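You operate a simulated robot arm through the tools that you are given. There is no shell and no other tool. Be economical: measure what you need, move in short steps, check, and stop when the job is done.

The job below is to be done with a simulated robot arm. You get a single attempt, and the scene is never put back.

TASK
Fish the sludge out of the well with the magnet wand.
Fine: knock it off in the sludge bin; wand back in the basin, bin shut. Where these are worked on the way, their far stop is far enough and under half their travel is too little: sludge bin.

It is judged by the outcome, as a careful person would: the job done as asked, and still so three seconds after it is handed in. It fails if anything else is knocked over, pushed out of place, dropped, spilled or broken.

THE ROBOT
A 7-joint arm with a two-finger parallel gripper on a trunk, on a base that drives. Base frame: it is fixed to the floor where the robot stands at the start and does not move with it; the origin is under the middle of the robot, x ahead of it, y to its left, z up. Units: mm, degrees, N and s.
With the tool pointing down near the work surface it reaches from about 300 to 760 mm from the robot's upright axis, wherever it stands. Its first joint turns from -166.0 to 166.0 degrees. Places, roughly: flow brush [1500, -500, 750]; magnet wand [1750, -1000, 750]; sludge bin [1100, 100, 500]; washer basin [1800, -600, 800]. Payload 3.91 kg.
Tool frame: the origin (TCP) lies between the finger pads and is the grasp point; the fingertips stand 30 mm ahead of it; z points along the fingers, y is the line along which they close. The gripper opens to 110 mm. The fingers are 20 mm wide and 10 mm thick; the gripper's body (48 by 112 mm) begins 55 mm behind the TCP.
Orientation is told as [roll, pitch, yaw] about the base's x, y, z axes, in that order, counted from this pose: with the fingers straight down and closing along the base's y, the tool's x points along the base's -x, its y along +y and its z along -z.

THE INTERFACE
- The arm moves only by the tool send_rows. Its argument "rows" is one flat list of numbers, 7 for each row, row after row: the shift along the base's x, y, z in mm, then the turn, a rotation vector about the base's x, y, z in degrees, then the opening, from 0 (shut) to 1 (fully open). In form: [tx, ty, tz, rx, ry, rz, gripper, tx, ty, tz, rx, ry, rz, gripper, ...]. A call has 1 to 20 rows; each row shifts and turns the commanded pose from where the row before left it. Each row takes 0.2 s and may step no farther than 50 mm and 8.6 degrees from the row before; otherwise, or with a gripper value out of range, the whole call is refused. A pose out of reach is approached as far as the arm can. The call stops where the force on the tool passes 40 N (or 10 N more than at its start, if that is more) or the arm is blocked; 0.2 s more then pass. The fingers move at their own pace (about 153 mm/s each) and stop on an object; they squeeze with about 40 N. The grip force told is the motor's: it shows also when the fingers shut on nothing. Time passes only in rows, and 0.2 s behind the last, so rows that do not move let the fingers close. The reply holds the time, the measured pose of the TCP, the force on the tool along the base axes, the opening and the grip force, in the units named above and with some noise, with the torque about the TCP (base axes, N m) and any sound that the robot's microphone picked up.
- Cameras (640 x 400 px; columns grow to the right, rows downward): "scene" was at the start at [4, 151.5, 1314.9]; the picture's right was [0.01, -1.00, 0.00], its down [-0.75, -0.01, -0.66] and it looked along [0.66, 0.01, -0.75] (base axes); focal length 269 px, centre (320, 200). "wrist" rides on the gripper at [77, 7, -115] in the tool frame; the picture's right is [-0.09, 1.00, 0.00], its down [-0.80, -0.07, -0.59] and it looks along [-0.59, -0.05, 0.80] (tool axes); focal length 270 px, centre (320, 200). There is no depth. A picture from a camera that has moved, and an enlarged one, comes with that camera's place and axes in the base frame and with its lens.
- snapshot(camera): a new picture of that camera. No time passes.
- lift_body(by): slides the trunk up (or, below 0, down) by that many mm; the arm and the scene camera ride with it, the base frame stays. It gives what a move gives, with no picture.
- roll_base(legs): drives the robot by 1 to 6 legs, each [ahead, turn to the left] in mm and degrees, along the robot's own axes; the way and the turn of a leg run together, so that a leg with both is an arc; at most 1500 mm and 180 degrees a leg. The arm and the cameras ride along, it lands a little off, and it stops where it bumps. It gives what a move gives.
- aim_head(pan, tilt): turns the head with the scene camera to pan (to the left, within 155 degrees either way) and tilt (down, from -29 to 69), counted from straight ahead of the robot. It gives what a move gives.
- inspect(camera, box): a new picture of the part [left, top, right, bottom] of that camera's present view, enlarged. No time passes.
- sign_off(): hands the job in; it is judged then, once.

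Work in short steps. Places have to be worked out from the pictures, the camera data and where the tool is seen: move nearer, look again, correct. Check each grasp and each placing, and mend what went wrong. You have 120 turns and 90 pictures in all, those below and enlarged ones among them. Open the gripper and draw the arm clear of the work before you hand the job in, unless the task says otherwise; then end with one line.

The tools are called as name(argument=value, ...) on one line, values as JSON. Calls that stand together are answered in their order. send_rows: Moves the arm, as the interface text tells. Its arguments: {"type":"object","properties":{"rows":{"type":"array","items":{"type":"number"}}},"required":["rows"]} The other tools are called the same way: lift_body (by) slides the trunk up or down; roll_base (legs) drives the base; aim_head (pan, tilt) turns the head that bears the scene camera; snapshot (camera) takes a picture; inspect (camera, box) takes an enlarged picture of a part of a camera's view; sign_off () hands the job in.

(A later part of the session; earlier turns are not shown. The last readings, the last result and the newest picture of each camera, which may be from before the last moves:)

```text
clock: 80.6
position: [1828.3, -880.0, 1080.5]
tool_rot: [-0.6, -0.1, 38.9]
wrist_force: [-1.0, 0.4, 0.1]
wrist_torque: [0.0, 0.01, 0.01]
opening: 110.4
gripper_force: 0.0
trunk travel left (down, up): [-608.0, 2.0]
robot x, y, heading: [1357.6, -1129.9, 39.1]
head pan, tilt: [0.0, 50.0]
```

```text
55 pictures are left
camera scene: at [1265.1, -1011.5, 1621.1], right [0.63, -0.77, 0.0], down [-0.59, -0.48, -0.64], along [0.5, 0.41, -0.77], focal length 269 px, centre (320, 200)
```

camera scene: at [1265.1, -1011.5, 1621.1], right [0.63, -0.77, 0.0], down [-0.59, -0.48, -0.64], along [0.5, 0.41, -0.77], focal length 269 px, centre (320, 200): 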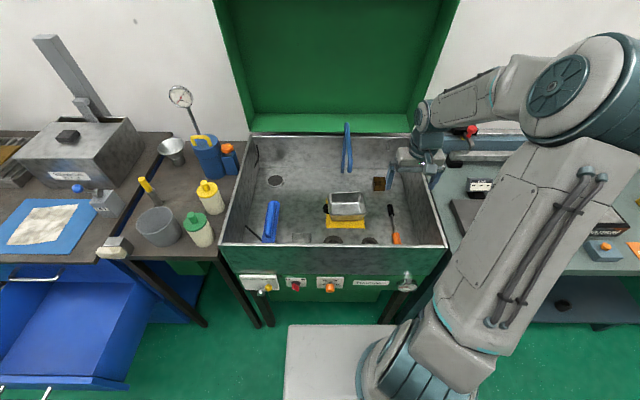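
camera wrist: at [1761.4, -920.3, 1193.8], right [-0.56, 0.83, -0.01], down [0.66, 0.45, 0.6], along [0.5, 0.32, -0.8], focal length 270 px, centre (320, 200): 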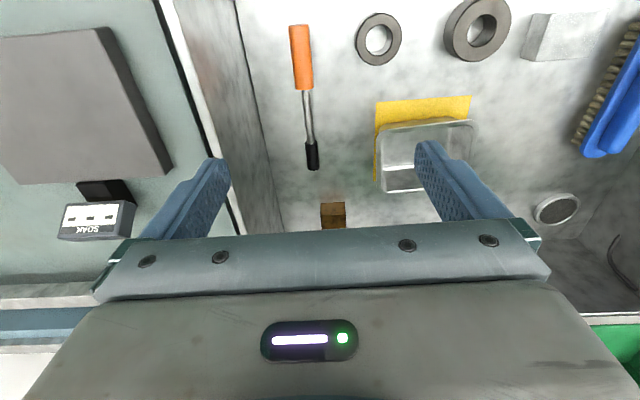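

Wand: orange grip toward the front, black magnet end toward the back. I need to see the well and the sludge: enlarge.

inspect(camera="scene", box=[225, 130, 445, 260])

inspect(camera="wrist", box=[360, 80, 640, 255])

```text
2.91 times, centred on (335, 195) of scene
camera zoom: at [1265.1, -1011.5, 1621.1], right [0.63, -0.77, 0.0], down [-0.59, -0.48, -0.64], along [0.5, 0.41, -0.77], focal length 782 px, centre (276, 214)
```

zoom: 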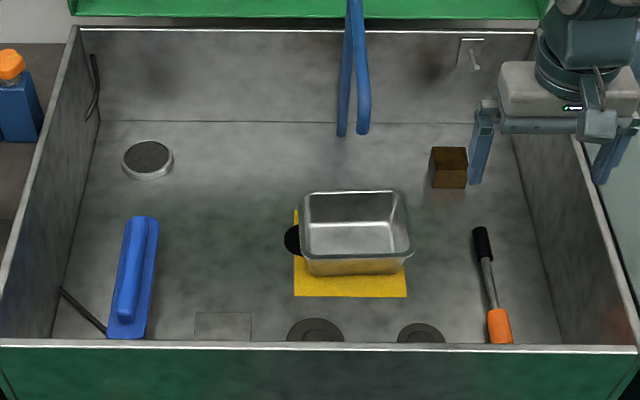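

```text
2.29 times, centred on (500, 168) of wrist
camera zoom: at [1761.6, -920.5, 1193.8], right [-0.56, 0.83, -0.01], down [0.66, 0.45, 0.6], along [0.5, 0.32, -0.8], focal length 618 px, centre (-91, 274)
```

zoom: 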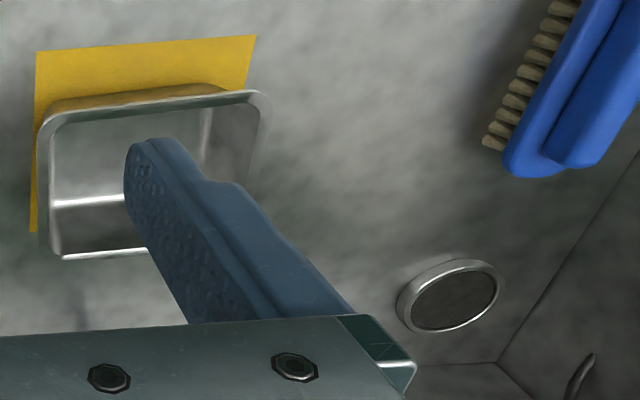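

The black round spot left of the tray looks like a hole (the well) half covered by the tray/cloth. I shift the gripper left 235 mm at height to look down on it with the wrist camera.

send_rows(rows=[-29.6, 36.5, 0, 0, 0, 0, 1, -29.6, 36.5, 0, 0, 0, 0, 1, -29.6, 36.5, 0, 0, 0, 0, 1, -29.6, 36.5, 0, 0, 0, 0, 1, -29.6, 36.5, 0, 0, 0, 0, 1])

snapshot(camera="wrist")

```text
clock: 81.8
position: [1680.9, -696.3, 1082.4]
tool_rot: [-0.7, 0.0, 38.8]
wrist_force: [0.2, -0.1, -0.8]
wrist_torque: [0.04, -0.02, 0.0]
opening: 110.0
gripper_force: 0.0
trunk travel left (down, up): [-608.0, 2.0]
robot x, y, heading: [1355.8, -1128.6, 39.0]
head pan, tilt: [0.0, 50.0]
```

```text
52 pictures are left
camera wrist: at [1614.6, -735.9, 1195.5], right [-0.56, 0.83, -0.01], down [0.66, 0.45, 0.6], along [0.5, 0.32, -0.8], focal length 270 px, centre (320, 200)
```

wrist: 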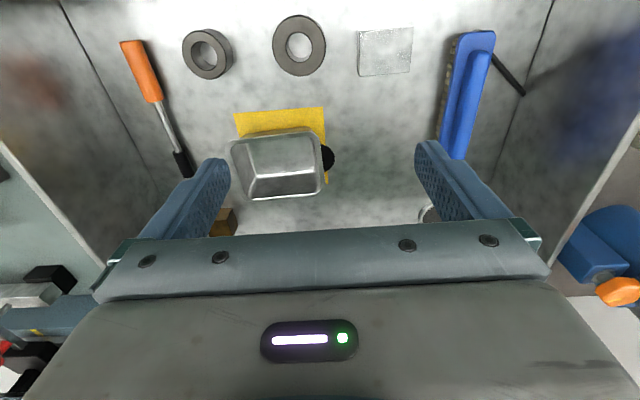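

inspect(camera="wrist", box=[220, 95, 350, 210])

inspect(camera="scene", box=[310, 180, 380, 235])

```text
3.48 times, centred on (285, 152) of wrist
camera zoom: at [1614.6, -735.9, 1195.5], right [-0.56, 0.83, -0.01], down [0.66, 0.45, 0.6], along [0.5, 0.32, -0.8], focal length 940 px, centre (442, 365)
```

zoom: 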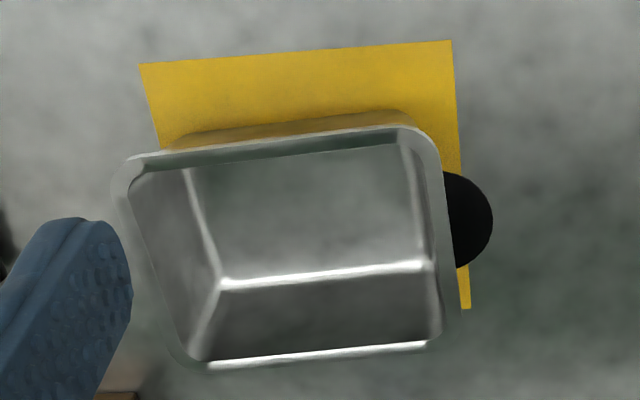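

```text
7.27 times, centred on (345, 208) of scene
camera zoom: at [1264.1, -1010.5, 1621.0], right [0.63, -0.77, 0.0], down [-0.59, -0.48, -0.64], along [0.5, 0.41, -0.77], focal length 1955 px, centre (138, 146)
```

zoom: 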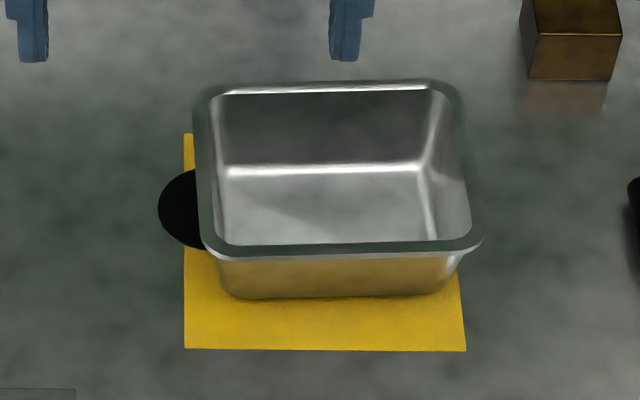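

The well is the black hole, half hidden by the tray's left rim. I move over and lower for a closer near-vertical look.

send_rows(rows=[12.7, 36, -25, 0, 0, 0, 1, 12.7, 36, -25, 0, 0, 0, 1, 12.7, 36, -25, 0, 0, 0, 1, 12.7, 36, -25, 0, 0, 0, 1])

snapshot(camera="wrist")

snapshot(camera="scene")

```text
clock: 82.8
position: [1726.7, -552.3, 980.2]
tool_rot: [-0.8, 0.0, 38.9]
wrist_force: [0.3, 0.4, -0.3]
wrist_torque: [-0.04, 0.01, 0.01]
opening: 110.0
gripper_force: 0.0
trunk travel left (down, up): [-608.0, 2.0]
robot x, y, heading: [1358.4, -1129.8, 39.2]
head pan, tilt: [0.0, 50.0]
```

```text
49 pictures are left
camera wrist: at [1661.5, -593.6, 1094.0], right [-0.56, 0.83, -0.01], down [0.66, 0.45, 0.59], along [0.5, 0.32, -0.8], focal length 270 px, centre (320, 200)
```

wrist: 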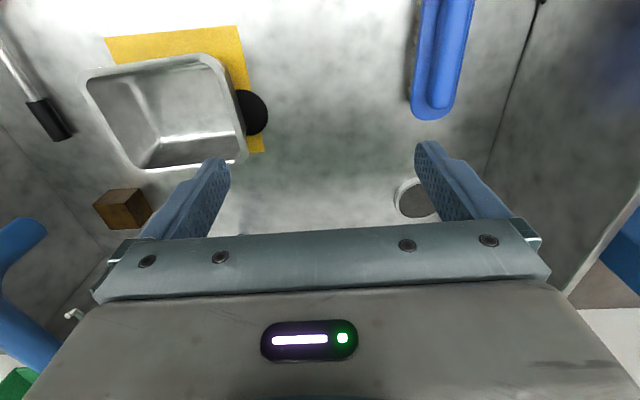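

```text
48 pictures are left
camera scene: at [1265.3, -1010.1, 1621.0], right [0.63, -0.78, 0.0], down [-0.59, -0.48, -0.64], along [0.5, 0.41, -0.77], focal length 269 px, centre (320, 200)
```

scene: 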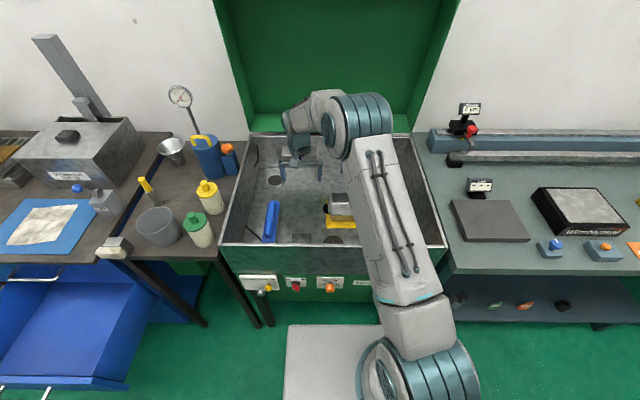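

inspect(camera="wrist", box=[180, 40, 320, 180])

inspect(camera="wrist", box=[370, 150, 460, 230])

```text
2.86 times, centred on (250, 110) of wrist
camera zoom: at [1661.5, -593.6, 1094.0], right [-0.56, 0.83, -0.01], down [0.66, 0.45, 0.59], along [0.5, 0.32, -0.8], focal length 772 px, centre (520, 457)
```

zoom: 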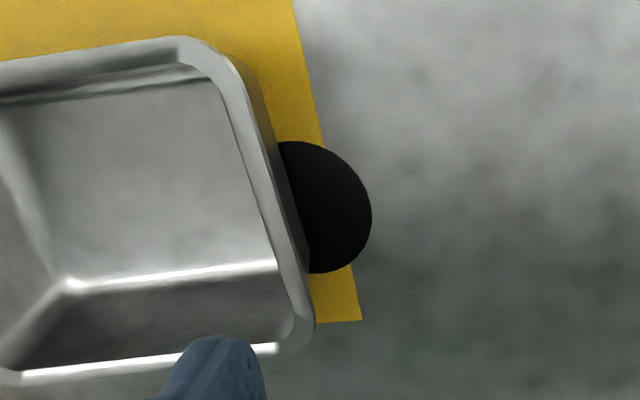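

```text
5.00 times, centred on (415, 190) of wrist
camera zoom: at [1661.5, -593.6, 1094.0], right [-0.56, 0.83, -0.01], down [0.66, 0.45, 0.59], along [0.5, 0.32, -0.8], focal length 1351 px, centre (-155, 250)
```

zoom: 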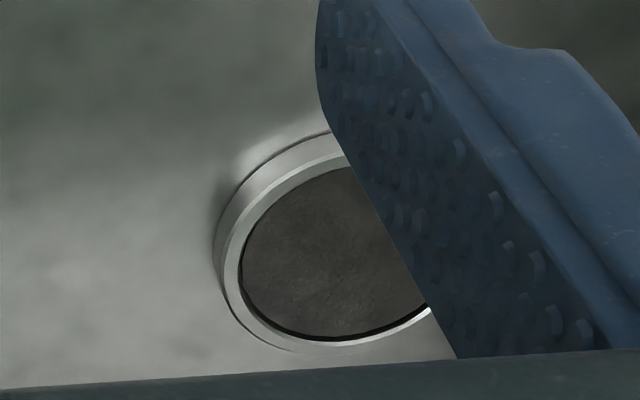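

The steel collar with a grainy brown fill at the back left looks like the true sludge well; the black spot may be only the drain. I shift to see it unobstructed.

send_rows(rows=[4.5, 42, 0, 0, 0, 0, 1, 4.5, 42, 0, 0, 0, 0, 1])

inspect(camera="wrist", box=[160, 0, 440, 175])

```text
clock: 83.4
position: [1740.9, -470.0, 978.3]
tool_rot: [-0.8, 0.1, 38.9]
wrist_force: [0.1, 0.0, 0.6]
wrist_torque: [-0.02, -0.02, -0.03]
opening: 109.6
gripper_force: 0.1
trunk travel left (down, up): [-608.0, 2.0]
robot x, y, heading: [1355.8, -1125.6, 39.2]
head pan, tilt: [0.0, 50.0]
```

```text
2.29 times, centred on (300, 88) of wrist
camera zoom: at [1673.9, -510.6, 1092.4], right [-0.56, 0.83, -0.01], down [0.66, 0.46, 0.59], along [0.5, 0.32, -0.8], focal length 618 px, centre (366, 457)
```

zoom: 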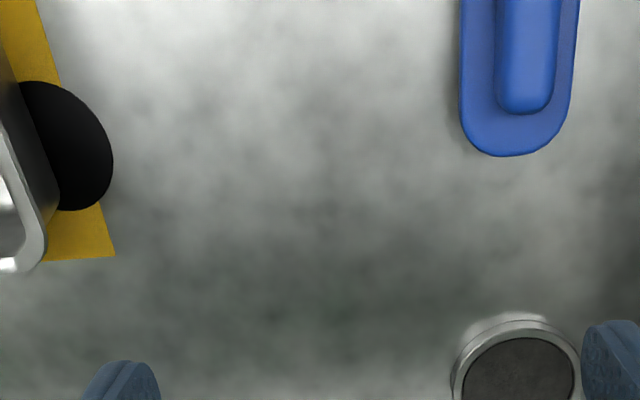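

Well identified as the collar at ≈(1768,-356,788); wand grip at ≈(1850,-893,795), rim z≈939. First fetch the wand: move above its grip at z≈1010.

send_rows(rows=[0, 0, 30, 0, 0, 0, 1, 11.5, -42, 0, 0, 0, 0, 1, 11.5, -42, 0, 0, 0, 0, 1, 11.5, -42, 0, 0, 0, 0, 1, 11.5, -42, 0, 0, 0, 0, 1, 11.5, -42, 0, 0, 0, 0, 1, 11.5, -42, 0, 0, 0, 0, 1, 11.5, -42, 0, 0, 0, 0, 1, 11.5, -42, 0, 0, 0, 0, 1, 11.5, -42, 0, 0, 0, 0, 1, 11.5, -42, 0, 0, 0, 0, 1])

snapshot(camera="wrist")

```text
clock: 85.8
position: [1857.7, -889.9, 1006.7]
tool_rot: [-0.6, 0.0, 38.8]
wrist_force: [0.6, -0.1, 0.1]
wrist_torque: [-0.01, -0.01, 0.04]
opening: 109.8
gripper_force: 0.1
trunk travel left (down, up): [-608.0, 2.0]
robot x, y, heading: [1355.0, -1133.2, 39.2]
head pan, tilt: [0.0, 50.0]
```

```text
44 pictures are left
camera wrist: at [1790.8, -931.9, 1119.2], right [-0.56, 0.83, -0.01], down [0.66, 0.45, 0.6], along [0.5, 0.32, -0.8], focal length 270 px, centre (320, 200)
```

wrist: 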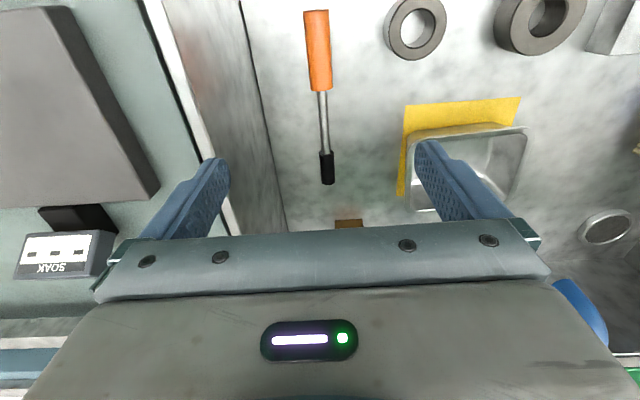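

Wand is centred under the gripper. Descend to z≈825 with the fingers narrowed to ~70 mm for wall clearance.

send_rows(rows=[-5, -6, 0, 0, 0, 0, 0.65, 0, 0, -45, 0, 0, 0, 0.65, 0, 0, -45, 0, 0, 0, 0.65, 0, 0, -45, 0, 0, 0, 0.65, 0, 0, -45, 0, 0, 0, 0.65])

snapshot(camera="wrist")

```text
clock: 87.0
position: [1850.2, -895.6, 828.1]
tool_rot: [-0.8, 0.0, 38.8]
wrist_force: [-0.1, -0.5, 0.1]
wrist_torque: [0.03, 0.02, -0.02]
opening: 71.1
gripper_force: 0.0
trunk travel left (down, up): [-608.0, 2.0]
robot x, y, heading: [1356.9, -1127.0, 39.2]
head pan, tilt: [0.0, 50.0]
```

```text
43 pictures are left
camera wrist: at [1782.7, -936.9, 942.4], right [-0.56, 0.83, -0.01], down [0.66, 0.45, 0.6], along [0.5, 0.32, -0.8], focal length 270 px, centre (320, 200)
```

wrist: 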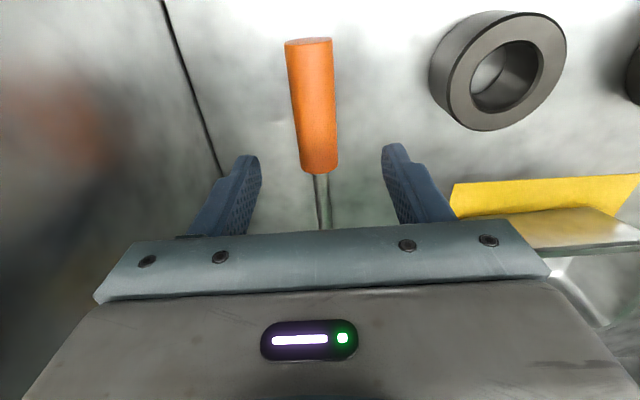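

Handle centre is z≈786, floor ≈775. Lower 18 mm more.

send_rows(rows=[0, 0, -6, 0, 0, 0, 0.65, 0, 0, -6, 0, 0, 0, 0.65, 0, 0, -6, 0, 0, 0, 0.65])

snapshot(camera="wrist")

```text
clock: 87.8
position: [1849.0, -896.9, 811.5]
tool_rot: [-0.7, 0.1, 38.9]
wrist_force: [-0.1, 0.2, 0.7]
wrist_torque: [-0.03, -0.02, -0.03]
opening: 71.2
gripper_force: 0.1
trunk travel left (down, up): [-608.0, 2.0]
robot x, y, heading: [1353.5, -1128.9, 39.2]
head pan, tilt: [0.0, 50.0]
```

```text
42 pictures are left
camera wrist: at [1782.7, -936.9, 926.3], right [-0.56, 0.83, -0.01], down [0.66, 0.45, 0.6], along [0.5, 0.32, -0.8], focal length 270 px, centre (320, 200)
```

wrist: 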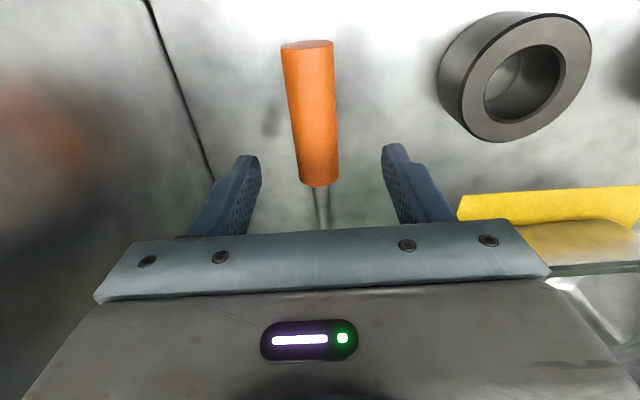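

Lower 5 mm more and close.

send_rows(rows=[0, 0, -5, 0, 0, 0, 0.65, 0, 0, 0, 0, 0, 0, 0.3, 0, 0, 0, 0, 0, 0, 0, 0, 0, 0, 0, 0, 0, 0])

snapshot(camera="wrist")

```text
clock: 88.8
position: [1849.0, -896.1, 809.3]
tool_rot: [-0.6, -0.1, 39.0]
wrist_force: [-2.0, -0.6, 17.9]
wrist_torque: [-0.02, 0.02, -0.02]
opening: 0.2
gripper_force: 37.2
trunk travel left (down, up): [-608.0, 2.0]
robot x, y, heading: [1355.3, -1130.2, 38.9]
head pan, tilt: [0.0, 50.0]
```

```text
41 pictures are left
camera wrist: at [1782.3, -937.4, 922.9], right [-0.56, 0.83, -0.01], down [0.66, 0.45, 0.6], along [0.5, 0.32, -0.8], focal length 270 px, centre (320, 200)
```

wrist: 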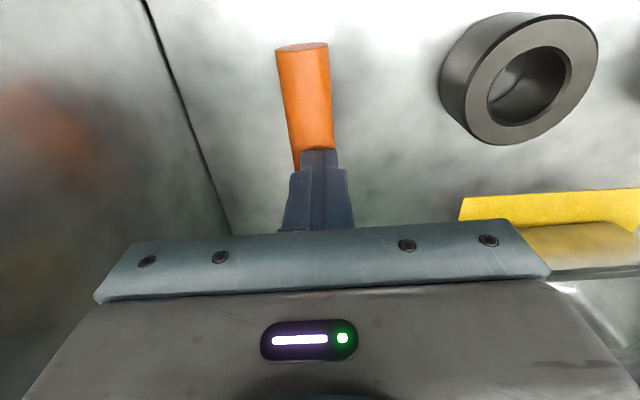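

The fingers closed over the top of the handle, so it lies lower (top ≈779, centre ≈768). Reopen, raise a bit, shift forward 12 mm and descend to TCP ≈793.

send_rows(rows=[0, 0, 8, 0, 0, 0, 0, 0, 0, 4, 0, 0, 0, 0.65, 0, 0, 0, 0, 0, 0, 0.65, 9.5, 7.5, 0, 0, 0, 0, 0.65, 0, 0, -10, 0, 0, 0, 0.65, 0, 0, -8, 0, 0, 0, 0.65, 0, 0, -5, 0, 0, 0, 0.65, 0, 0, -4, 0, 0, 0, 0.65])

snapshot(camera="wrist")

```text
clock: 90.6
position: [1857.8, -888.1, 791.7]
tool_rot: [-0.7, 0.0, 38.8]
wrist_force: [-0.4, -0.1, -0.5]
wrist_torque: [0.02, -0.03, -0.03]
opening: 71.5
gripper_force: 0.0
trunk travel left (down, up): [-608.0, 2.0]
robot x, y, heading: [1355.8, -1129.2, 39.4]
head pan, tilt: [0.0, 50.0]
```

```text
40 pictures are left
camera wrist: at [1792.3, -928.3, 906.3], right [-0.56, 0.83, -0.01], down [0.66, 0.45, 0.59], along [0.5, 0.32, -0.8], focal length 270 px, centre (320, 200)
```

wrist: 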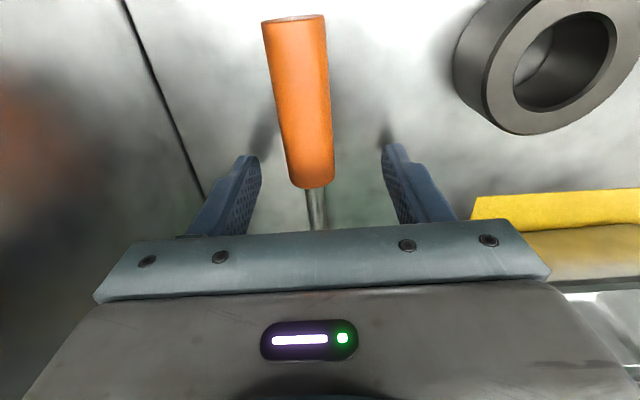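

Finger shadows nearly meet the tips, so they're near the floor. Close.

send_rows(rows=[0, 0, 0, 0, 0, 0, 0.3, 0, 0, 0, 0, 0, 0, 0, 0, 0, 0, 0, 0, 0, 0])

```text
clock: 91.4
position: [1858.4, -888.3, 792.7]
tool_rot: [-0.7, 0.1, 38.8]
wrist_force: [0.8, 0.3, 0.5]
wrist_torque: [-0.06, 0.0, -0.02]
opening: 27.0
gripper_force: 39.8
trunk travel left (down, up): [-608.0, 2.0]
robot x, y, heading: [1358.7, -1130.6, 39.3]
head pan, tilt: [0.0, 50.0]
```

Gripped at 27 mm. Lift to z≈1080 and check the wand in the hand.

send_rows(rows=[0, 0, 20, 0, 0, 0, 0, 0, 0, 45, 0, 0, 0, 0, 0, 0, 45, 0, 0, 0, 0, 0, 0, 45, 0, 0, 0, 0, 0, 0, 45, 0, 0, 0, 0, 0, 0, 45, 0, 0, 0, 0, 0, 0, 45, 0, 0, 0, 0])

snapshot(camera="wrist")

snapshot(camera="scene")

```text
clock: 93.0
position: [1859.1, -890.3, 1082.0]
tool_rot: [-0.7, 0.0, 38.9]
wrist_force: [-0.9, 0.7, -1.4]
wrist_torque: [-0.03, 0.0, -0.01]
opening: 27.0
gripper_force: 39.7
trunk travel left (down, up): [-608.0, 2.0]
robot x, y, heading: [1355.5, -1129.7, 39.3]
head pan, tilt: [0.0, 50.0]
```

```text
39 pictures are left
camera wrist: at [1792.6, -930.1, 1196.0], right [-0.56, 0.83, -0.01], down [0.66, 0.45, 0.59], along [0.5, 0.32, -0.8], focal length 270 px, centre (320, 200)
```

wrist: 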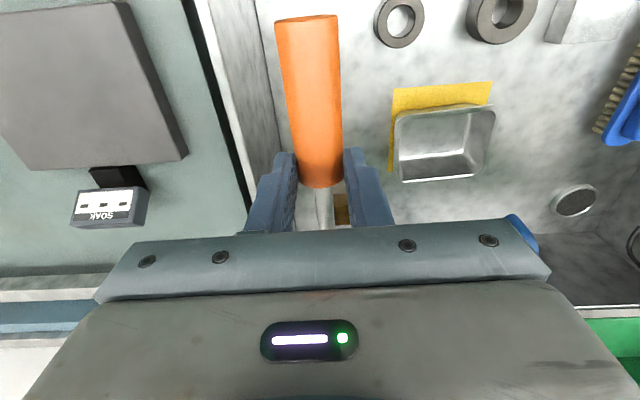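

```text
38 pictures are left
camera scene: at [1264.5, -1011.9, 1621.0], right [0.63, -0.78, 0.0], down [-0.59, -0.48, -0.64], along [0.5, 0.41, -0.77], focal length 269 px, centre (320, 200)
```

scene: 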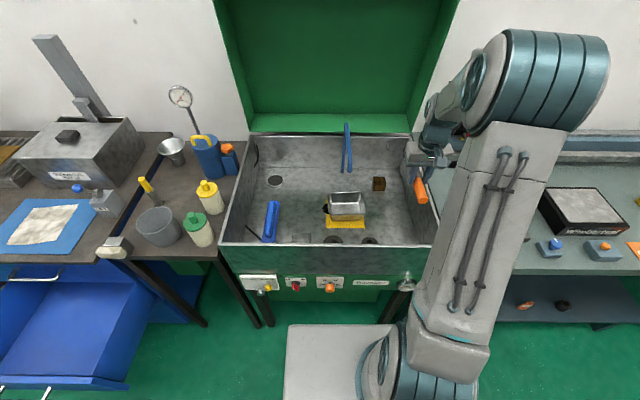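

Wand is held well. The well is ~340 mm to my left and ~814 ahead, so I shift the base left: back off 150, turn left, 250 along, turn back.

roll_base(legs=[[-150, 0], [0, 89], [260, 0], [0, -90]])

snapshot(camera="scene")

```text
clock: 103.3
position: [1596.3, -784.6, 1080.5]
tool_rot: [-0.7, 0.1, 37.0]
wrist_force: [-0.3, -0.1, -1.2]
wrist_torque: [-0.05, 0.01, -0.05]
opening: 27.1
gripper_force: 39.7
trunk travel left (down, up): [-608.0, 2.0]
robot x, y, heading: [1088.8, -1007.7, 37.5]
head pan, tilt: [0.0, 50.0]
```

```text
37 pictures are left
camera scene: at [998.8, -888.2, 1621.1], right [0.61, -0.8, 0.0], down [-0.61, -0.46, -0.64], along [0.51, 0.39, -0.77], focal length 269 px, centre (320, 200)
```

scene: 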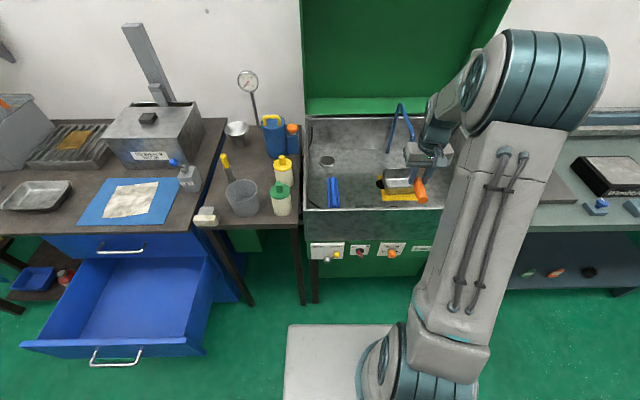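

Clearance to the basin leg is ~140 mm; I drive forward 105 mm.

roll_base(legs=[[105, 0]])

lift_body(by=-60)

snapshot(camera="wrist")

```text
clock: 104.5
position: [1684.9, -717.3, 1081.3]
tool_rot: [-0.6, 0.0, 37.1]
wrist_force: [-0.3, -0.4, -1.0]
wrist_torque: [-0.05, 0.04, -0.05]
opening: 26.8
gripper_force: 40.0
trunk travel left (down, up): [-608.0, 2.0]
robot x, y, heading: [1173.4, -943.7, 37.2]
head pan, tilt: [0.0, 50.0]
```

```text
clock: 105.5
position: [1683.8, -717.5, 1021.4]
tool_rot: [-0.7, 0.0, 37.1]
wrist_force: [-0.4, -0.3, -1.8]
wrist_torque: [-0.02, 0.05, -0.04]
opening: 26.9
gripper_force: 39.3
trunk travel left (down, up): [-548.0, 62.0]
robot x, y, heading: [1175.5, -943.9, 37.3]
head pan, tilt: [0.0, 50.0]
```

```text
36 pictures are left
camera wrist: at [1615.7, -756.9, 1135.2], right [-0.53, 0.85, -0.01], down [0.68, 0.43, 0.59], along [0.51, 0.31, -0.8], focal length 270 px, centre (320, 200)
```

wrist: 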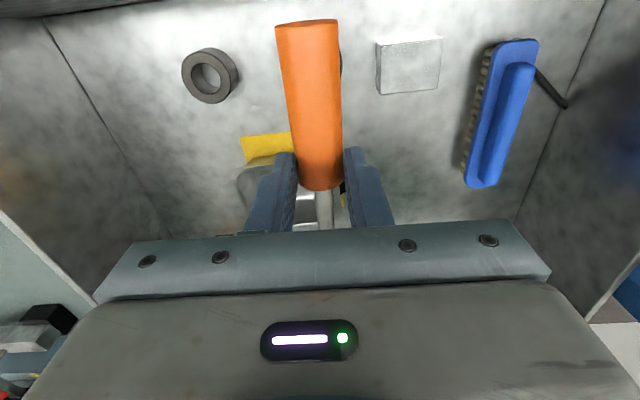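

Shift the tool left 236 mm to line up with the well.

send_rows(rows=[-28.6, 37.6, 0, 0, 0, 0, 0, -28.6, 37.6, 0, 0, 0, 0, 0, -28.6, 37.6, 0, 0, 0, 0, 0, -28.6, 37.6, 0, 0, 0, 0, 0, -28.6, 37.6, 0, 0, 0, 0, 0])

send_rows(rows=[24, 18, 0, 0, 0, 0, 0, 24, 18, 0, 0, 0, 0, 0])

snapshot(camera="wrist")

snapshot(camera="scene")

```text
clock: 106.7
position: [1532.8, -529.8, 1022.2]
tool_rot: [-0.7, -0.1, 37.1]
wrist_force: [-0.6, -0.3, -1.4]
wrist_torque: [-0.01, 0.02, -0.03]
opening: 27.2
gripper_force: 40.2
trunk travel left (down, up): [-548.0, 62.0]
robot x, y, heading: [1176.7, -942.2, 37.4]
head pan, tilt: [0.0, 50.0]
```

```text
clock: 107.3
position: [1586.9, -494.1, 1018.1]
tool_rot: [-0.7, 0.2, 37.0]
wrist_force: [-0.1, -0.3, -0.6]
wrist_torque: [0.0, 0.03, 0.02]
opening: 27.0
gripper_force: 39.4
trunk travel left (down, up): [-548.0, 62.0]
robot x, y, heading: [1173.5, -940.3, 37.2]
head pan, tilt: [0.0, 50.0]
```

```text
35 pictures are left
camera wrist: at [1519.5, -532.6, 1132.8], right [-0.53, 0.85, -0.01], down [0.68, 0.43, 0.59], along [0.51, 0.31, -0.8], focal length 270 px, centre (320, 200)
```

wrist: 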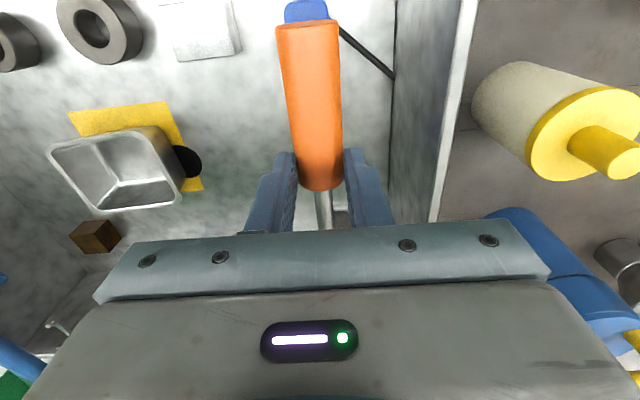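

```text
34 pictures are left
camera scene: at [1085.9, -821.0, 1561.1], right [0.61, -0.79, 0.0], down [-0.61, -0.47, -0.64], along [0.51, 0.39, -0.77], focal length 269 px, centre (320, 200)
```

scene: 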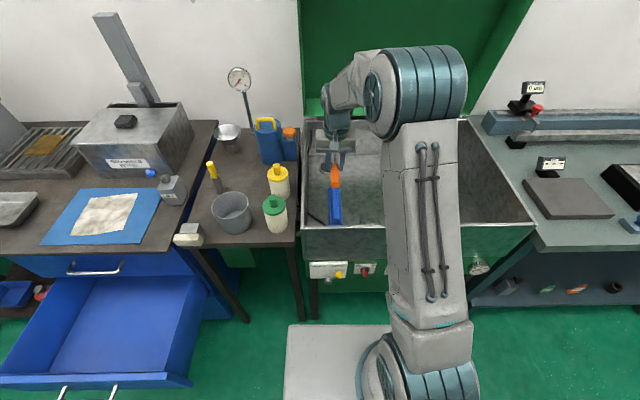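

Inspect the scene view around the tip and well.

inspect(camera="scene", box=[290, 100, 390, 240])

```text
2.86 times, centred on (340, 170) of scene
camera zoom: at [1085.9, -821.0, 1561.1], right [0.61, -0.79, 0.0], down [-0.61, -0.47, -0.64], along [0.51, 0.39, -0.77], focal length 768 px, centre (263, 286)
```

zoom: 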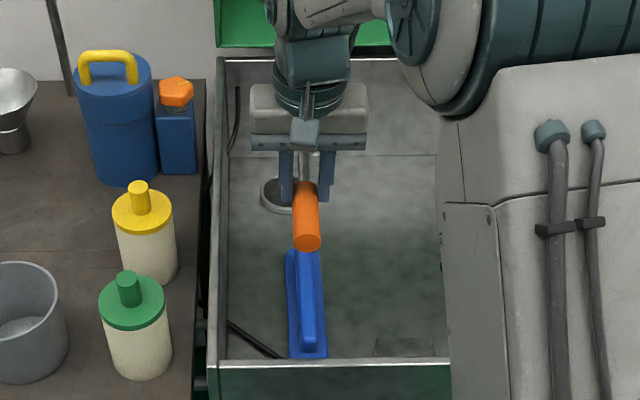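

Well ≈(1774,-348). I tilt the wand tip down 24° first, then go forward ~100 mm.

send_rows(rows=[0, 0, 0, -4.8, 6.4, 0, 0, 0, 0, 0, -4.8, 6.4, 0, 0, 0, 0, 0, -4.8, 6.4, 0, 0])

send_rows(rows=[19.5, 17, 0, 0, 0, 0, 0, 21, 16, 0, 0, 0, 0, 0, 21, 16, 0, 0, 0, 0, 0, 21, 16, 0, 0, 0, 0, 0])

snapshot(camera="scene")

snapshot(camera="wrist")

```text
clock: 108.1
position: [1587.4, -492.2, 1021.3]
tool_rot: [-0.6, 24.2, 37.2]
wrist_force: [0.3, 1.0, -1.3]
wrist_torque: [0.0, -0.02, -0.01]
opening: 26.7
gripper_force: 40.3
trunk travel left (down, up): [-548.0, 62.0]
robot x, y, heading: [1175.5, -942.3, 37.4]
head pan, tilt: [0.0, 50.0]
```

```text
clock: 109.1
position: [1661.5, -437.6, 1020.4]
tool_rot: [-0.6, 24.1, 37.2]
wrist_force: [-0.5, -0.3, -2.0]
wrist_torque: [0.07, -0.06, 0.04]
opening: 27.0
gripper_force: 39.6
out of reach, approached as far as the arm can: row 4
trunk travel left (down, up): [-548.0, 62.0]
robot x, y, heading: [1171.5, -944.2, 37.9]
head pan, tilt: [0.0, 50.0]
```

```text
32 pictures are left
camera scene: at [1084.1, -823.0, 1561.2], right [0.61, -0.79, 0.0], down [-0.61, -0.46, -0.64], along [0.51, 0.39, -0.77], focal length 269 px, centre (320, 200)
```

scene: 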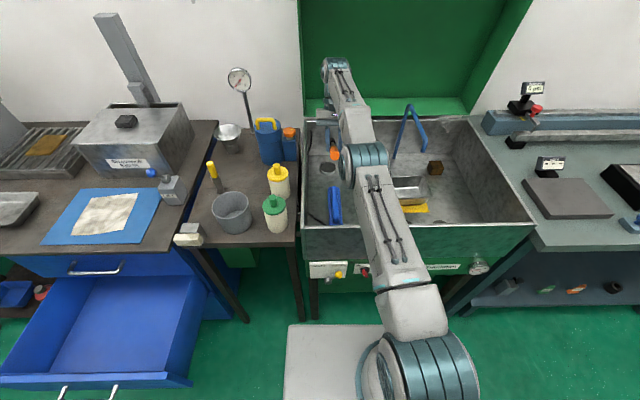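

```text
31 pictures are left
camera wrist: at [1636.2, -444.4, 1155.4], right [-0.54, 0.84, -0.05], down [0.82, 0.54, 0.22], along [0.21, 0.08, -0.98], focal length 270 px, centre (320, 200)
```

wrist: 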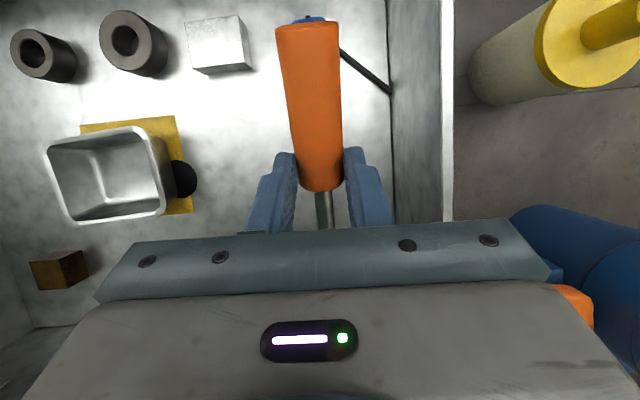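

Nearly aligned; ~15 mm short at the reach limit. I lower the arm (should gain reach) in steps while finishing the forward shift.

send_rows(rows=[0, 0, -30, 0, 0, 0, 0, 4, 4, -30, 0, 0, 0, 0, 6, 8, -30, 0, 0, 0, 0])

inspect(camera="scene", box=[290, 100, 390, 240])

```text
clock: 109.9
position: [1665.8, -433.5, 933.6]
tool_rot: [-0.6, 24.0, 37.1]
wrist_force: [0.2, -0.8, -0.8]
wrist_torque: [-0.01, -0.04, -0.02]
opening: 27.1
gripper_force: 40.1
out of reach, approached as far as the arm can: row 3
trunk travel left (down, up): [-548.0, 62.0]
robot x, y, heading: [1173.7, -937.4, 37.6]
head pan, tilt: [0.0, 50.0]
```

```text
2.86 times, centred on (340, 170) of scene
camera zoom: at [1084.5, -822.9, 1561.2], right [0.61, -0.79, 0.0], down [-0.61, -0.46, -0.64], along [0.51, 0.39, -0.77], focal length 768 px, centre (263, 286)
```

zoom: 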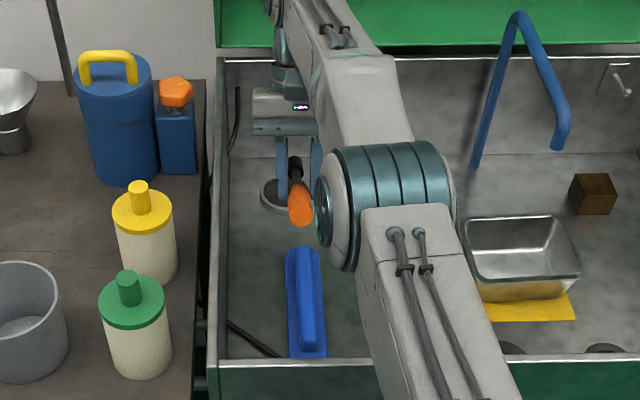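

The black magnet tip is seen at ≈(1769,-356,848), within ~10 mm of the well's axis. Lower 60 mm and look.

send_rows(rows=[0, 0, -20, 0, 0, 0, 0, 0, 0, -20, 0, 0, 0, 0, 0, 0, -15, 0, 0, 0, 0])

inspect(camera="scene", box=[300, 130, 350, 190])

```text
clock: 110.7
position: [1666.5, -433.2, 877.5]
tool_rot: [-0.6, 24.0, 37.1]
wrist_force: [-0.4, -0.5, -1.8]
wrist_torque: [0.0, -0.02, 0.01]
opening: 26.8
gripper_force: 40.3
trunk travel left (down, up): [-548.0, 62.0]
robot x, y, heading: [1172.1, -939.8, 37.3]
head pan, tilt: [0.0, 50.0]
```

```text
6.67 times, centred on (325, 160) of scene
camera zoom: at [1085.5, -821.4, 1561.1], right [0.61, -0.79, 0.0], down [-0.61, -0.47, -0.64], along [0.51, 0.39, -0.77], focal length 1792 px, centre (287, 467)
```

zoom: 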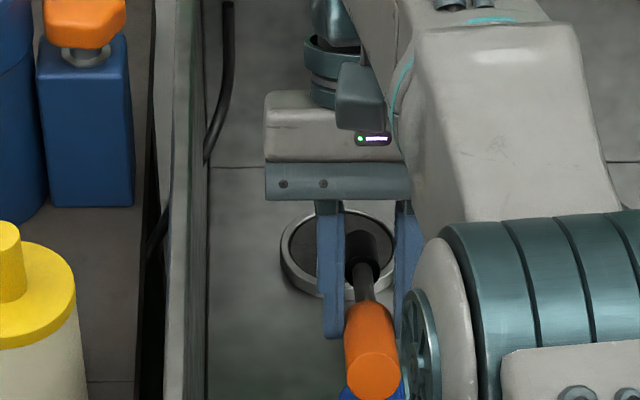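

The tip is above the ring but ~15 mm right of centre. Shift left 13 mm and lower gently.

send_rows(rows=[-7.8, 10.3, 0, 0, 0, 0, 0, 0, 0, -8, 0, 0, 0, 0, 0, 0, -6, 0, 0, 0, 0])

inspect(camera="scene", box=[300, 130, 350, 190])

```text
clock: 111.5
position: [1656.6, -424.9, 864.3]
tool_rot: [-0.6, 24.2, 37.2]
wrist_force: [-0.3, 0.1, -1.3]
wrist_torque: [-0.02, 0.0, 0.01]
opening: 26.9
gripper_force: 40.2
out of reach, approached as far as the arm can: row 3
trunk travel left (down, up): [-548.0, 62.0]
robot x, y, heading: [1176.0, -942.6, 37.4]
head pan, tilt: [0.0, 50.0]
```

```text
6.67 times, centred on (325, 160) of scene
camera zoom: at [1085.5, -821.6, 1561.1], right [0.61, -0.79, 0.0], down [-0.61, -0.47, -0.64], along [0.51, 0.39, -0.77], focal length 1792 px, centre (287, 467)
```

zoom: 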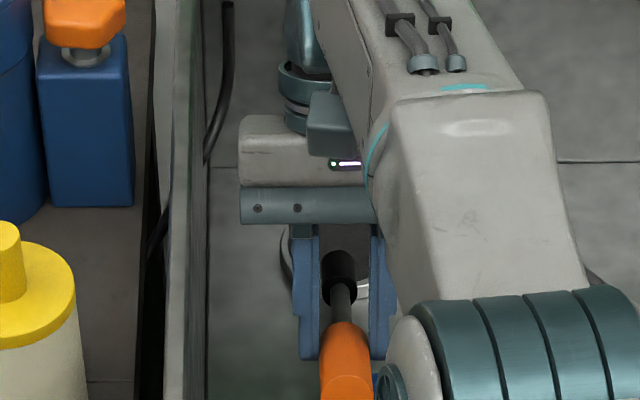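

Centred now. The arm is at its reach limit, so lower further by trunk in small steps.

lift_body(by=-10)

inspect(camera="scene", box=[300, 130, 350, 190])

```text
clock: 112.1
position: [1657.0, -425.2, 854.6]
tool_rot: [-0.6, 24.1, 37.2]
wrist_force: [-0.2, 0.1, -1.1]
wrist_torque: [0.01, 0.03, 0.05]
opening: 27.0
gripper_force: 40.3
trunk travel left (down, up): [-538.0, 72.0]
robot x, y, heading: [1172.7, -942.6, 37.5]
head pan, tilt: [0.0, 50.0]
```

```text
6.67 times, centred on (325, 160) of scene
camera zoom: at [1085.5, -821.5, 1551.0], right [0.61, -0.79, 0.0], down [-0.61, -0.47, -0.64], along [0.51, 0.39, -0.77], focal length 1792 px, centre (287, 467)
```

zoom: 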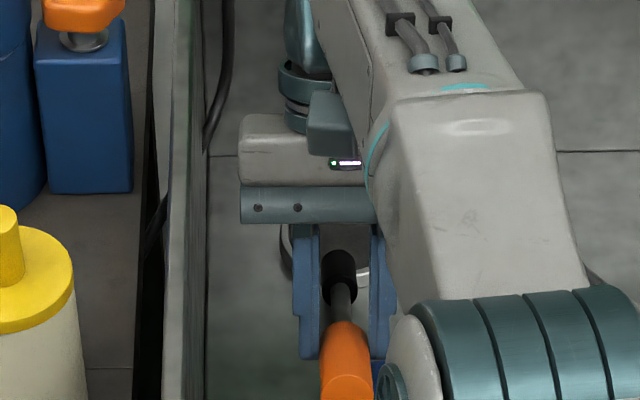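

Ring still around the tip, no contact. Continue down.

lift_body(by=-7)

lift_body(by=-6)

inspect(camera="scene", box=[300, 130, 350, 190])

```text
clock: 112.7
position: [1656.8, -423.6, 848.5]
tool_rot: [-0.5, 23.9, 37.1]
wrist_force: [-1.6, -0.5, 10.2]
wrist_torque: [0.6, -0.78, -0.05]
opening: 27.1
gripper_force: 40.4
trunk travel left (down, up): [-531.0, 79.0]
robot x, y, heading: [1173.8, -942.3, 37.2]
head pan, tilt: [0.0, 50.0]
```

```text
clock: 113.2
position: [1656.5, -424.2, 844.3]
tool_rot: [-0.4, 23.8, 37.0]
wrist_force: [-2.4, -0.2, 26.8]
wrist_torque: [-0.09, -0.48, 0.0]
opening: 27.1
gripper_force: 39.7
trunk travel left (down, up): [-525.0, 85.0]
robot x, y, heading: [1175.9, -941.7, 37.6]
head pan, tilt: [0.0, 50.0]
```

```text
6.67 times, centred on (325, 160) of scene
camera zoom: at [1082.9, -824.0, 1538.4], right [0.61, -0.79, 0.0], down [-0.61, -0.46, -0.64], along [0.51, 0.39, -0.76], focal length 1792 px, centre (287, 467)
```

zoom: 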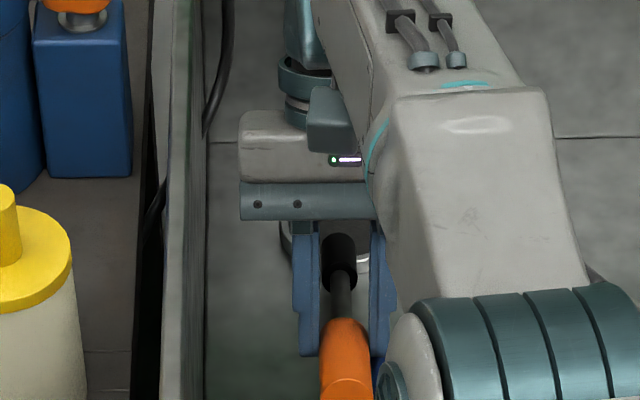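

Contact made (27 N). Raise the trunk and see whether the sludge came along.

lift_body(by=40)

inspect(camera="scene", box=[300, 130, 350, 190])

```text
clock: 114.0
position: [1657.1, -423.6, 880.2]
tool_rot: [-0.6, 24.1, 37.1]
wrist_force: [0.4, 0.2, -1.7]
wrist_torque: [0.0, -0.01, -0.01]
opening: 26.7
gripper_force: 39.7
trunk travel left (down, up): [-565.0, 45.0]
robot x, y, heading: [1173.2, -940.8, 37.3]
head pan, tilt: [0.0, 50.0]
```

```text
6.67 times, centred on (325, 160) of scene
camera zoom: at [1085.4, -821.5, 1578.1], right [0.61, -0.79, 0.0], down [-0.61, -0.47, -0.64], along [0.51, 0.39, -0.77], focal length 1792 px, centre (287, 467)
```

zoom: 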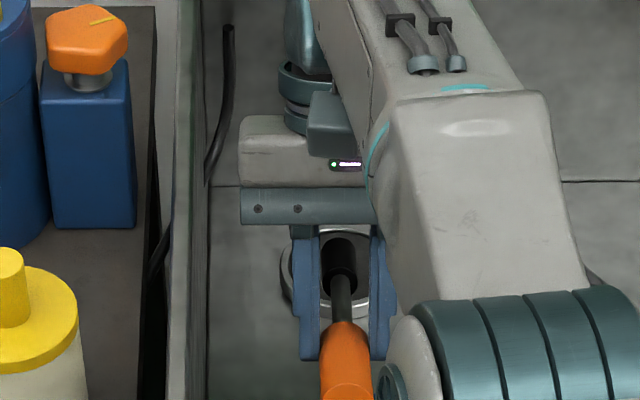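

Raise more and pull back 150 mm to see both the well and the tip.

send_rows(rows=[0, 0, 40, 0, 0, 0, 0, 0, 0, 40, 0, 0, 0, 0, -32, -24, 10, 0, 0, 0, 0, -32, -24, 10, 0, 0, 0, 0, -32, -24, 10, 0, 0, 0, 0, -32, -24, 10, 0, 0, 0, 0])

inspect(camera="scene", box=[280, 110, 400, 230])

```text
clock: 115.4
position: [1638.6, -409.7, 969.3]
tool_rot: [-0.5, 24.1, 37.0]
wrist_force: [-0.1, 0.0, -1.3]
wrist_torque: [-0.01, -0.01, 0.03]
opening: 26.8
gripper_force: 39.9
out of reach, approached as far as the arm can: row 3, 4, 5, 6
trunk travel left (down, up): [-565.0, 45.0]
robot x, y, heading: [1176.4, -942.5, 37.4]
head pan, tilt: [0.0, 50.0]
```

```text
3.33 times, centred on (340, 170) of scene
camera zoom: at [1084.6, -821.2, 1578.0], right [0.61, -0.79, 0.0], down [-0.61, -0.47, -0.64], along [0.51, 0.39, -0.77], focal length 896 px, centre (253, 300)
```

zoom: 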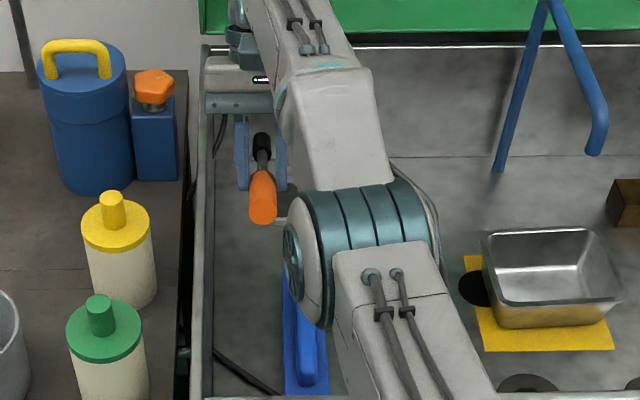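

The tilted pose hits a joint limit when retracting. Untilt the tool to vertical to restore freedom.

send_rows(rows=[0, 0, 0, 4.8, -6.4, 0, 0, 0, 0, 0, 4.8, -6.4, 0, 0, 0, 0, 0, 4.8, -6.4, 0, 0, 0, 0, 0, 0, 0, 0, 0])

inspect(camera="scene", box=[280, 110, 400, 230])

```text
clock: 116.4
position: [1689.1, -348.6, 975.1]
tool_rot: [-0.7, 0.0, 37.1]
wrist_force: [0.5, -0.1, -2.0]
wrist_torque: [0.01, 0.0, 0.01]
opening: 27.0
gripper_force: 39.7
out of reach, approached as far as the arm can: row 1, 2, 3
trunk travel left (down, up): [-565.0, 45.0]
robot x, y, heading: [1174.4, -944.4, 37.4]
head pan, tilt: [0.0, 50.0]
```

```text
3.33 times, centred on (340, 170) of scene
camera zoom: at [1085.3, -821.5, 1578.1], right [0.61, -0.79, 0.0], down [-0.61, -0.47, -0.64], along [0.51, 0.39, -0.77], focal length 896 px, centre (253, 300)
```

zoom: 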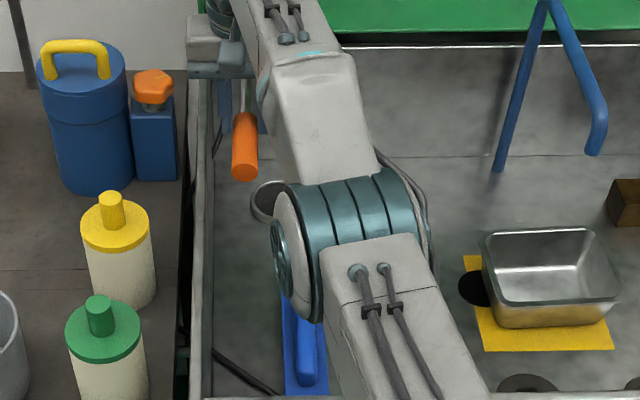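

The hand drifted outward-left. Raise it first, in small steps, and check that it follows.

send_rows(rows=[0, 0, 20, 0, 0, 0, 0, 0, 0, 30, 0, 0, 0, 0])

send_rows(rows=[-15, -12, 0, 0, 0, 0, 0, -15, -12, 0, 0, 0, 0, 0])

inspect(camera="scene", box=[280, 110, 400, 230])

```text
clock: 117.0
position: [1686.1, -350.0, 1025.4]
tool_rot: [-0.7, 0.0, 37.1]
wrist_force: [0.5, -0.1, -0.5]
wrist_torque: [-0.02, 0.02, 0.0]
opening: 26.7
gripper_force: 40.4
out of reach, approached as far as the arm can: row 2
trunk travel left (down, up): [-565.0, 45.0]
robot x, y, heading: [1172.3, -940.8, 37.6]
head pan, tilt: [0.0, 50.0]
```

```text
clock: 117.6
position: [1682.2, -349.8, 1027.8]
tool_rot: [-0.7, 0.1, 37.2]
wrist_force: [0.4, -0.4, -0.9]
wrist_torque: [-0.01, 0.03, 0.04]
opening: 27.0
gripper_force: 40.1
out of reach, approached as far as the arm can: row 1, 2
trunk travel left (down, up): [-565.0, 45.0]
robot x, y, heading: [1176.4, -943.0, 37.4]
head pan, tilt: [0.0, 50.0]
```

```text
3.33 times, centred on (340, 170) of scene
camera zoom: at [1085.6, -821.3, 1578.1], right [0.61, -0.79, 0.0], down [-0.61, -0.47, -0.64], along [0.51, 0.39, -0.77], focal length 896 px, centre (253, 300)
```

zoom: 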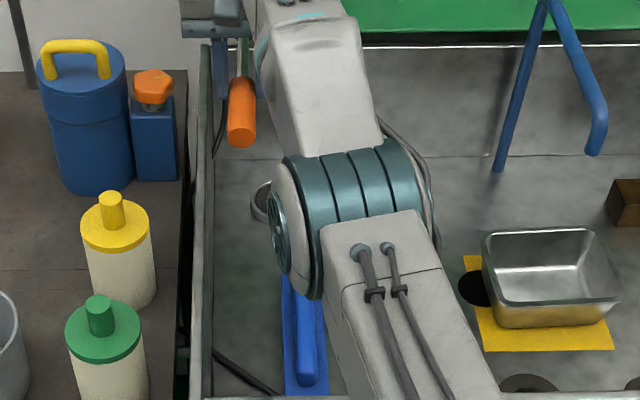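

The arm is stuck against a joint limit. Try moving right (away from the wall) instead.

send_rows(rows=[18, -24, 0, 0, 0, 0, 0, 18, -24, 0, 0, 0, 0, 0, 18, -24, 0, 0, 0, 0, 0])

snapshot(camera="scene")

```text
clock: 118.4
position: [1747.0, -411.8, 1029.2]
tool_rot: [-0.7, 0.2, 37.1]
wrist_force: [0.2, 0.1, -1.1]
wrist_torque: [-0.04, 0.03, 0.0]
opening: 26.7
gripper_force: 40.1
out of reach, approached as far as the arm can: row 1, 2, 3
trunk travel left (down, up): [-565.0, 45.0]
robot x, y, heading: [1170.9, -940.3, 37.3]
head pan, tilt: [0.0, 50.0]
```

```text
21 pictures are left
camera scene: at [1085.9, -821.9, 1578.2], right [0.61, -0.8, 0.0], down [-0.61, -0.46, -0.64], along [0.51, 0.39, -0.77], focal length 269 px, centre (320, 200)
```

scene: 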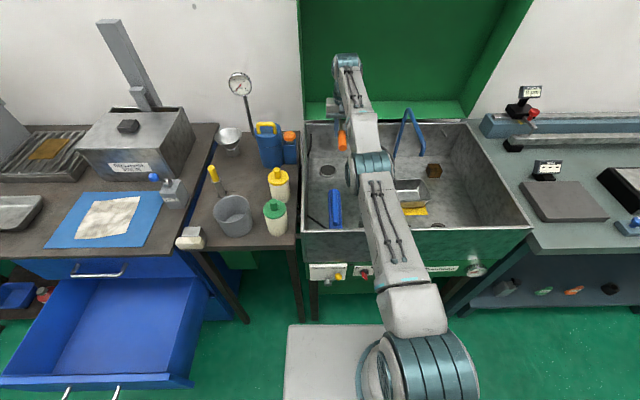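

Arm is nearly straight (radius ~780). Try a clear retract along −n of 120 mm.

send_rows(rows=[-24, -18, 0, 0, 0, 0, 0, -24, -18, 0, 0, 0, 0, 0, -24, -18, 0, 0, 0, 0, 0, -24, -18, 0, 0, 0, 0, 0])

```text
clock: 119.4
position: [1732.9, -401.9, 1048.0]
tool_rot: [-0.7, 0.1, 37.1]
wrist_force: [0.2, -0.6, -1.1]
wrist_torque: [-0.02, -0.01, -0.02]
opening: 27.2
gripper_force: 39.8
out of reach, approached as far as the arm can: row 1, 2, 3, 4
trunk travel left (down, up): [-565.0, 45.0]
robot x, y, heading: [1170.7, -941.8, 37.3]
head pan, tilt: [0.0, 50.0]
```

Retracting trades into height: a wrist joint limit. I pitch the tool forward (fingers outward) ~32° to free the wrist, then retract.

send_rows(rows=[0, 0, 0, 4.8, -6.4, 0, 0, 0, 0, 0, 4.8, -6.4, 0, 0, 0, 0, 0, 4.8, -6.4, 0, 0, 0, 0, 0, 4.8, -6.4, 0, 0, -24, -18, 0, 0, 0, 0, 0, -24, -18, 0, 0, 0, 0, 0, -24, -18, 0, 0, 0, 0, 0, -24, -18, 0, 0, 0, 0, 0])

snapshot(camera="scene")

```text
clock: 121.2
position: [1792.9, -314.3, 1093.5]
tool_rot: [-0.8, -31.9, 37.1]
wrist_force: [0.0, 0.2, -1.8]
wrist_torque: [-0.01, 0.05, 0.0]
opening: 27.0
gripper_force: 40.0
out of reach, approached as far as the arm can: row 1, 2, 3, 4, 5, 6, 7, 8
trunk travel left (down, up): [-565.0, 45.0]
robot x, y, heading: [1174.1, -942.4, 37.4]
head pan, tilt: [0.0, 50.0]
```

```text
20 pictures are left
camera scene: at [1084.8, -821.6, 1578.0], right [0.61, -0.79, 0.0], down [-0.61, -0.47, -0.64], along [0.51, 0.39, -0.77], focal length 269 px, centre (320, 200)
```

scene: 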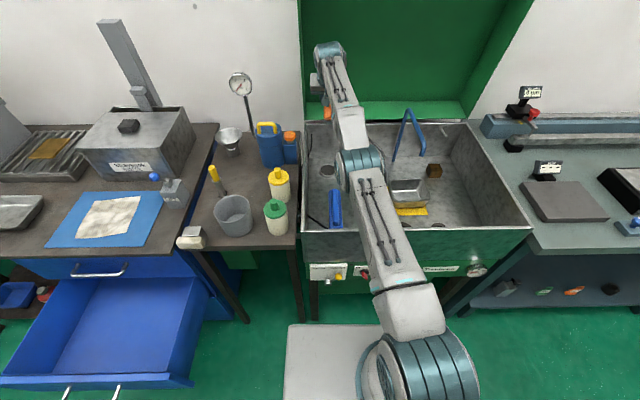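

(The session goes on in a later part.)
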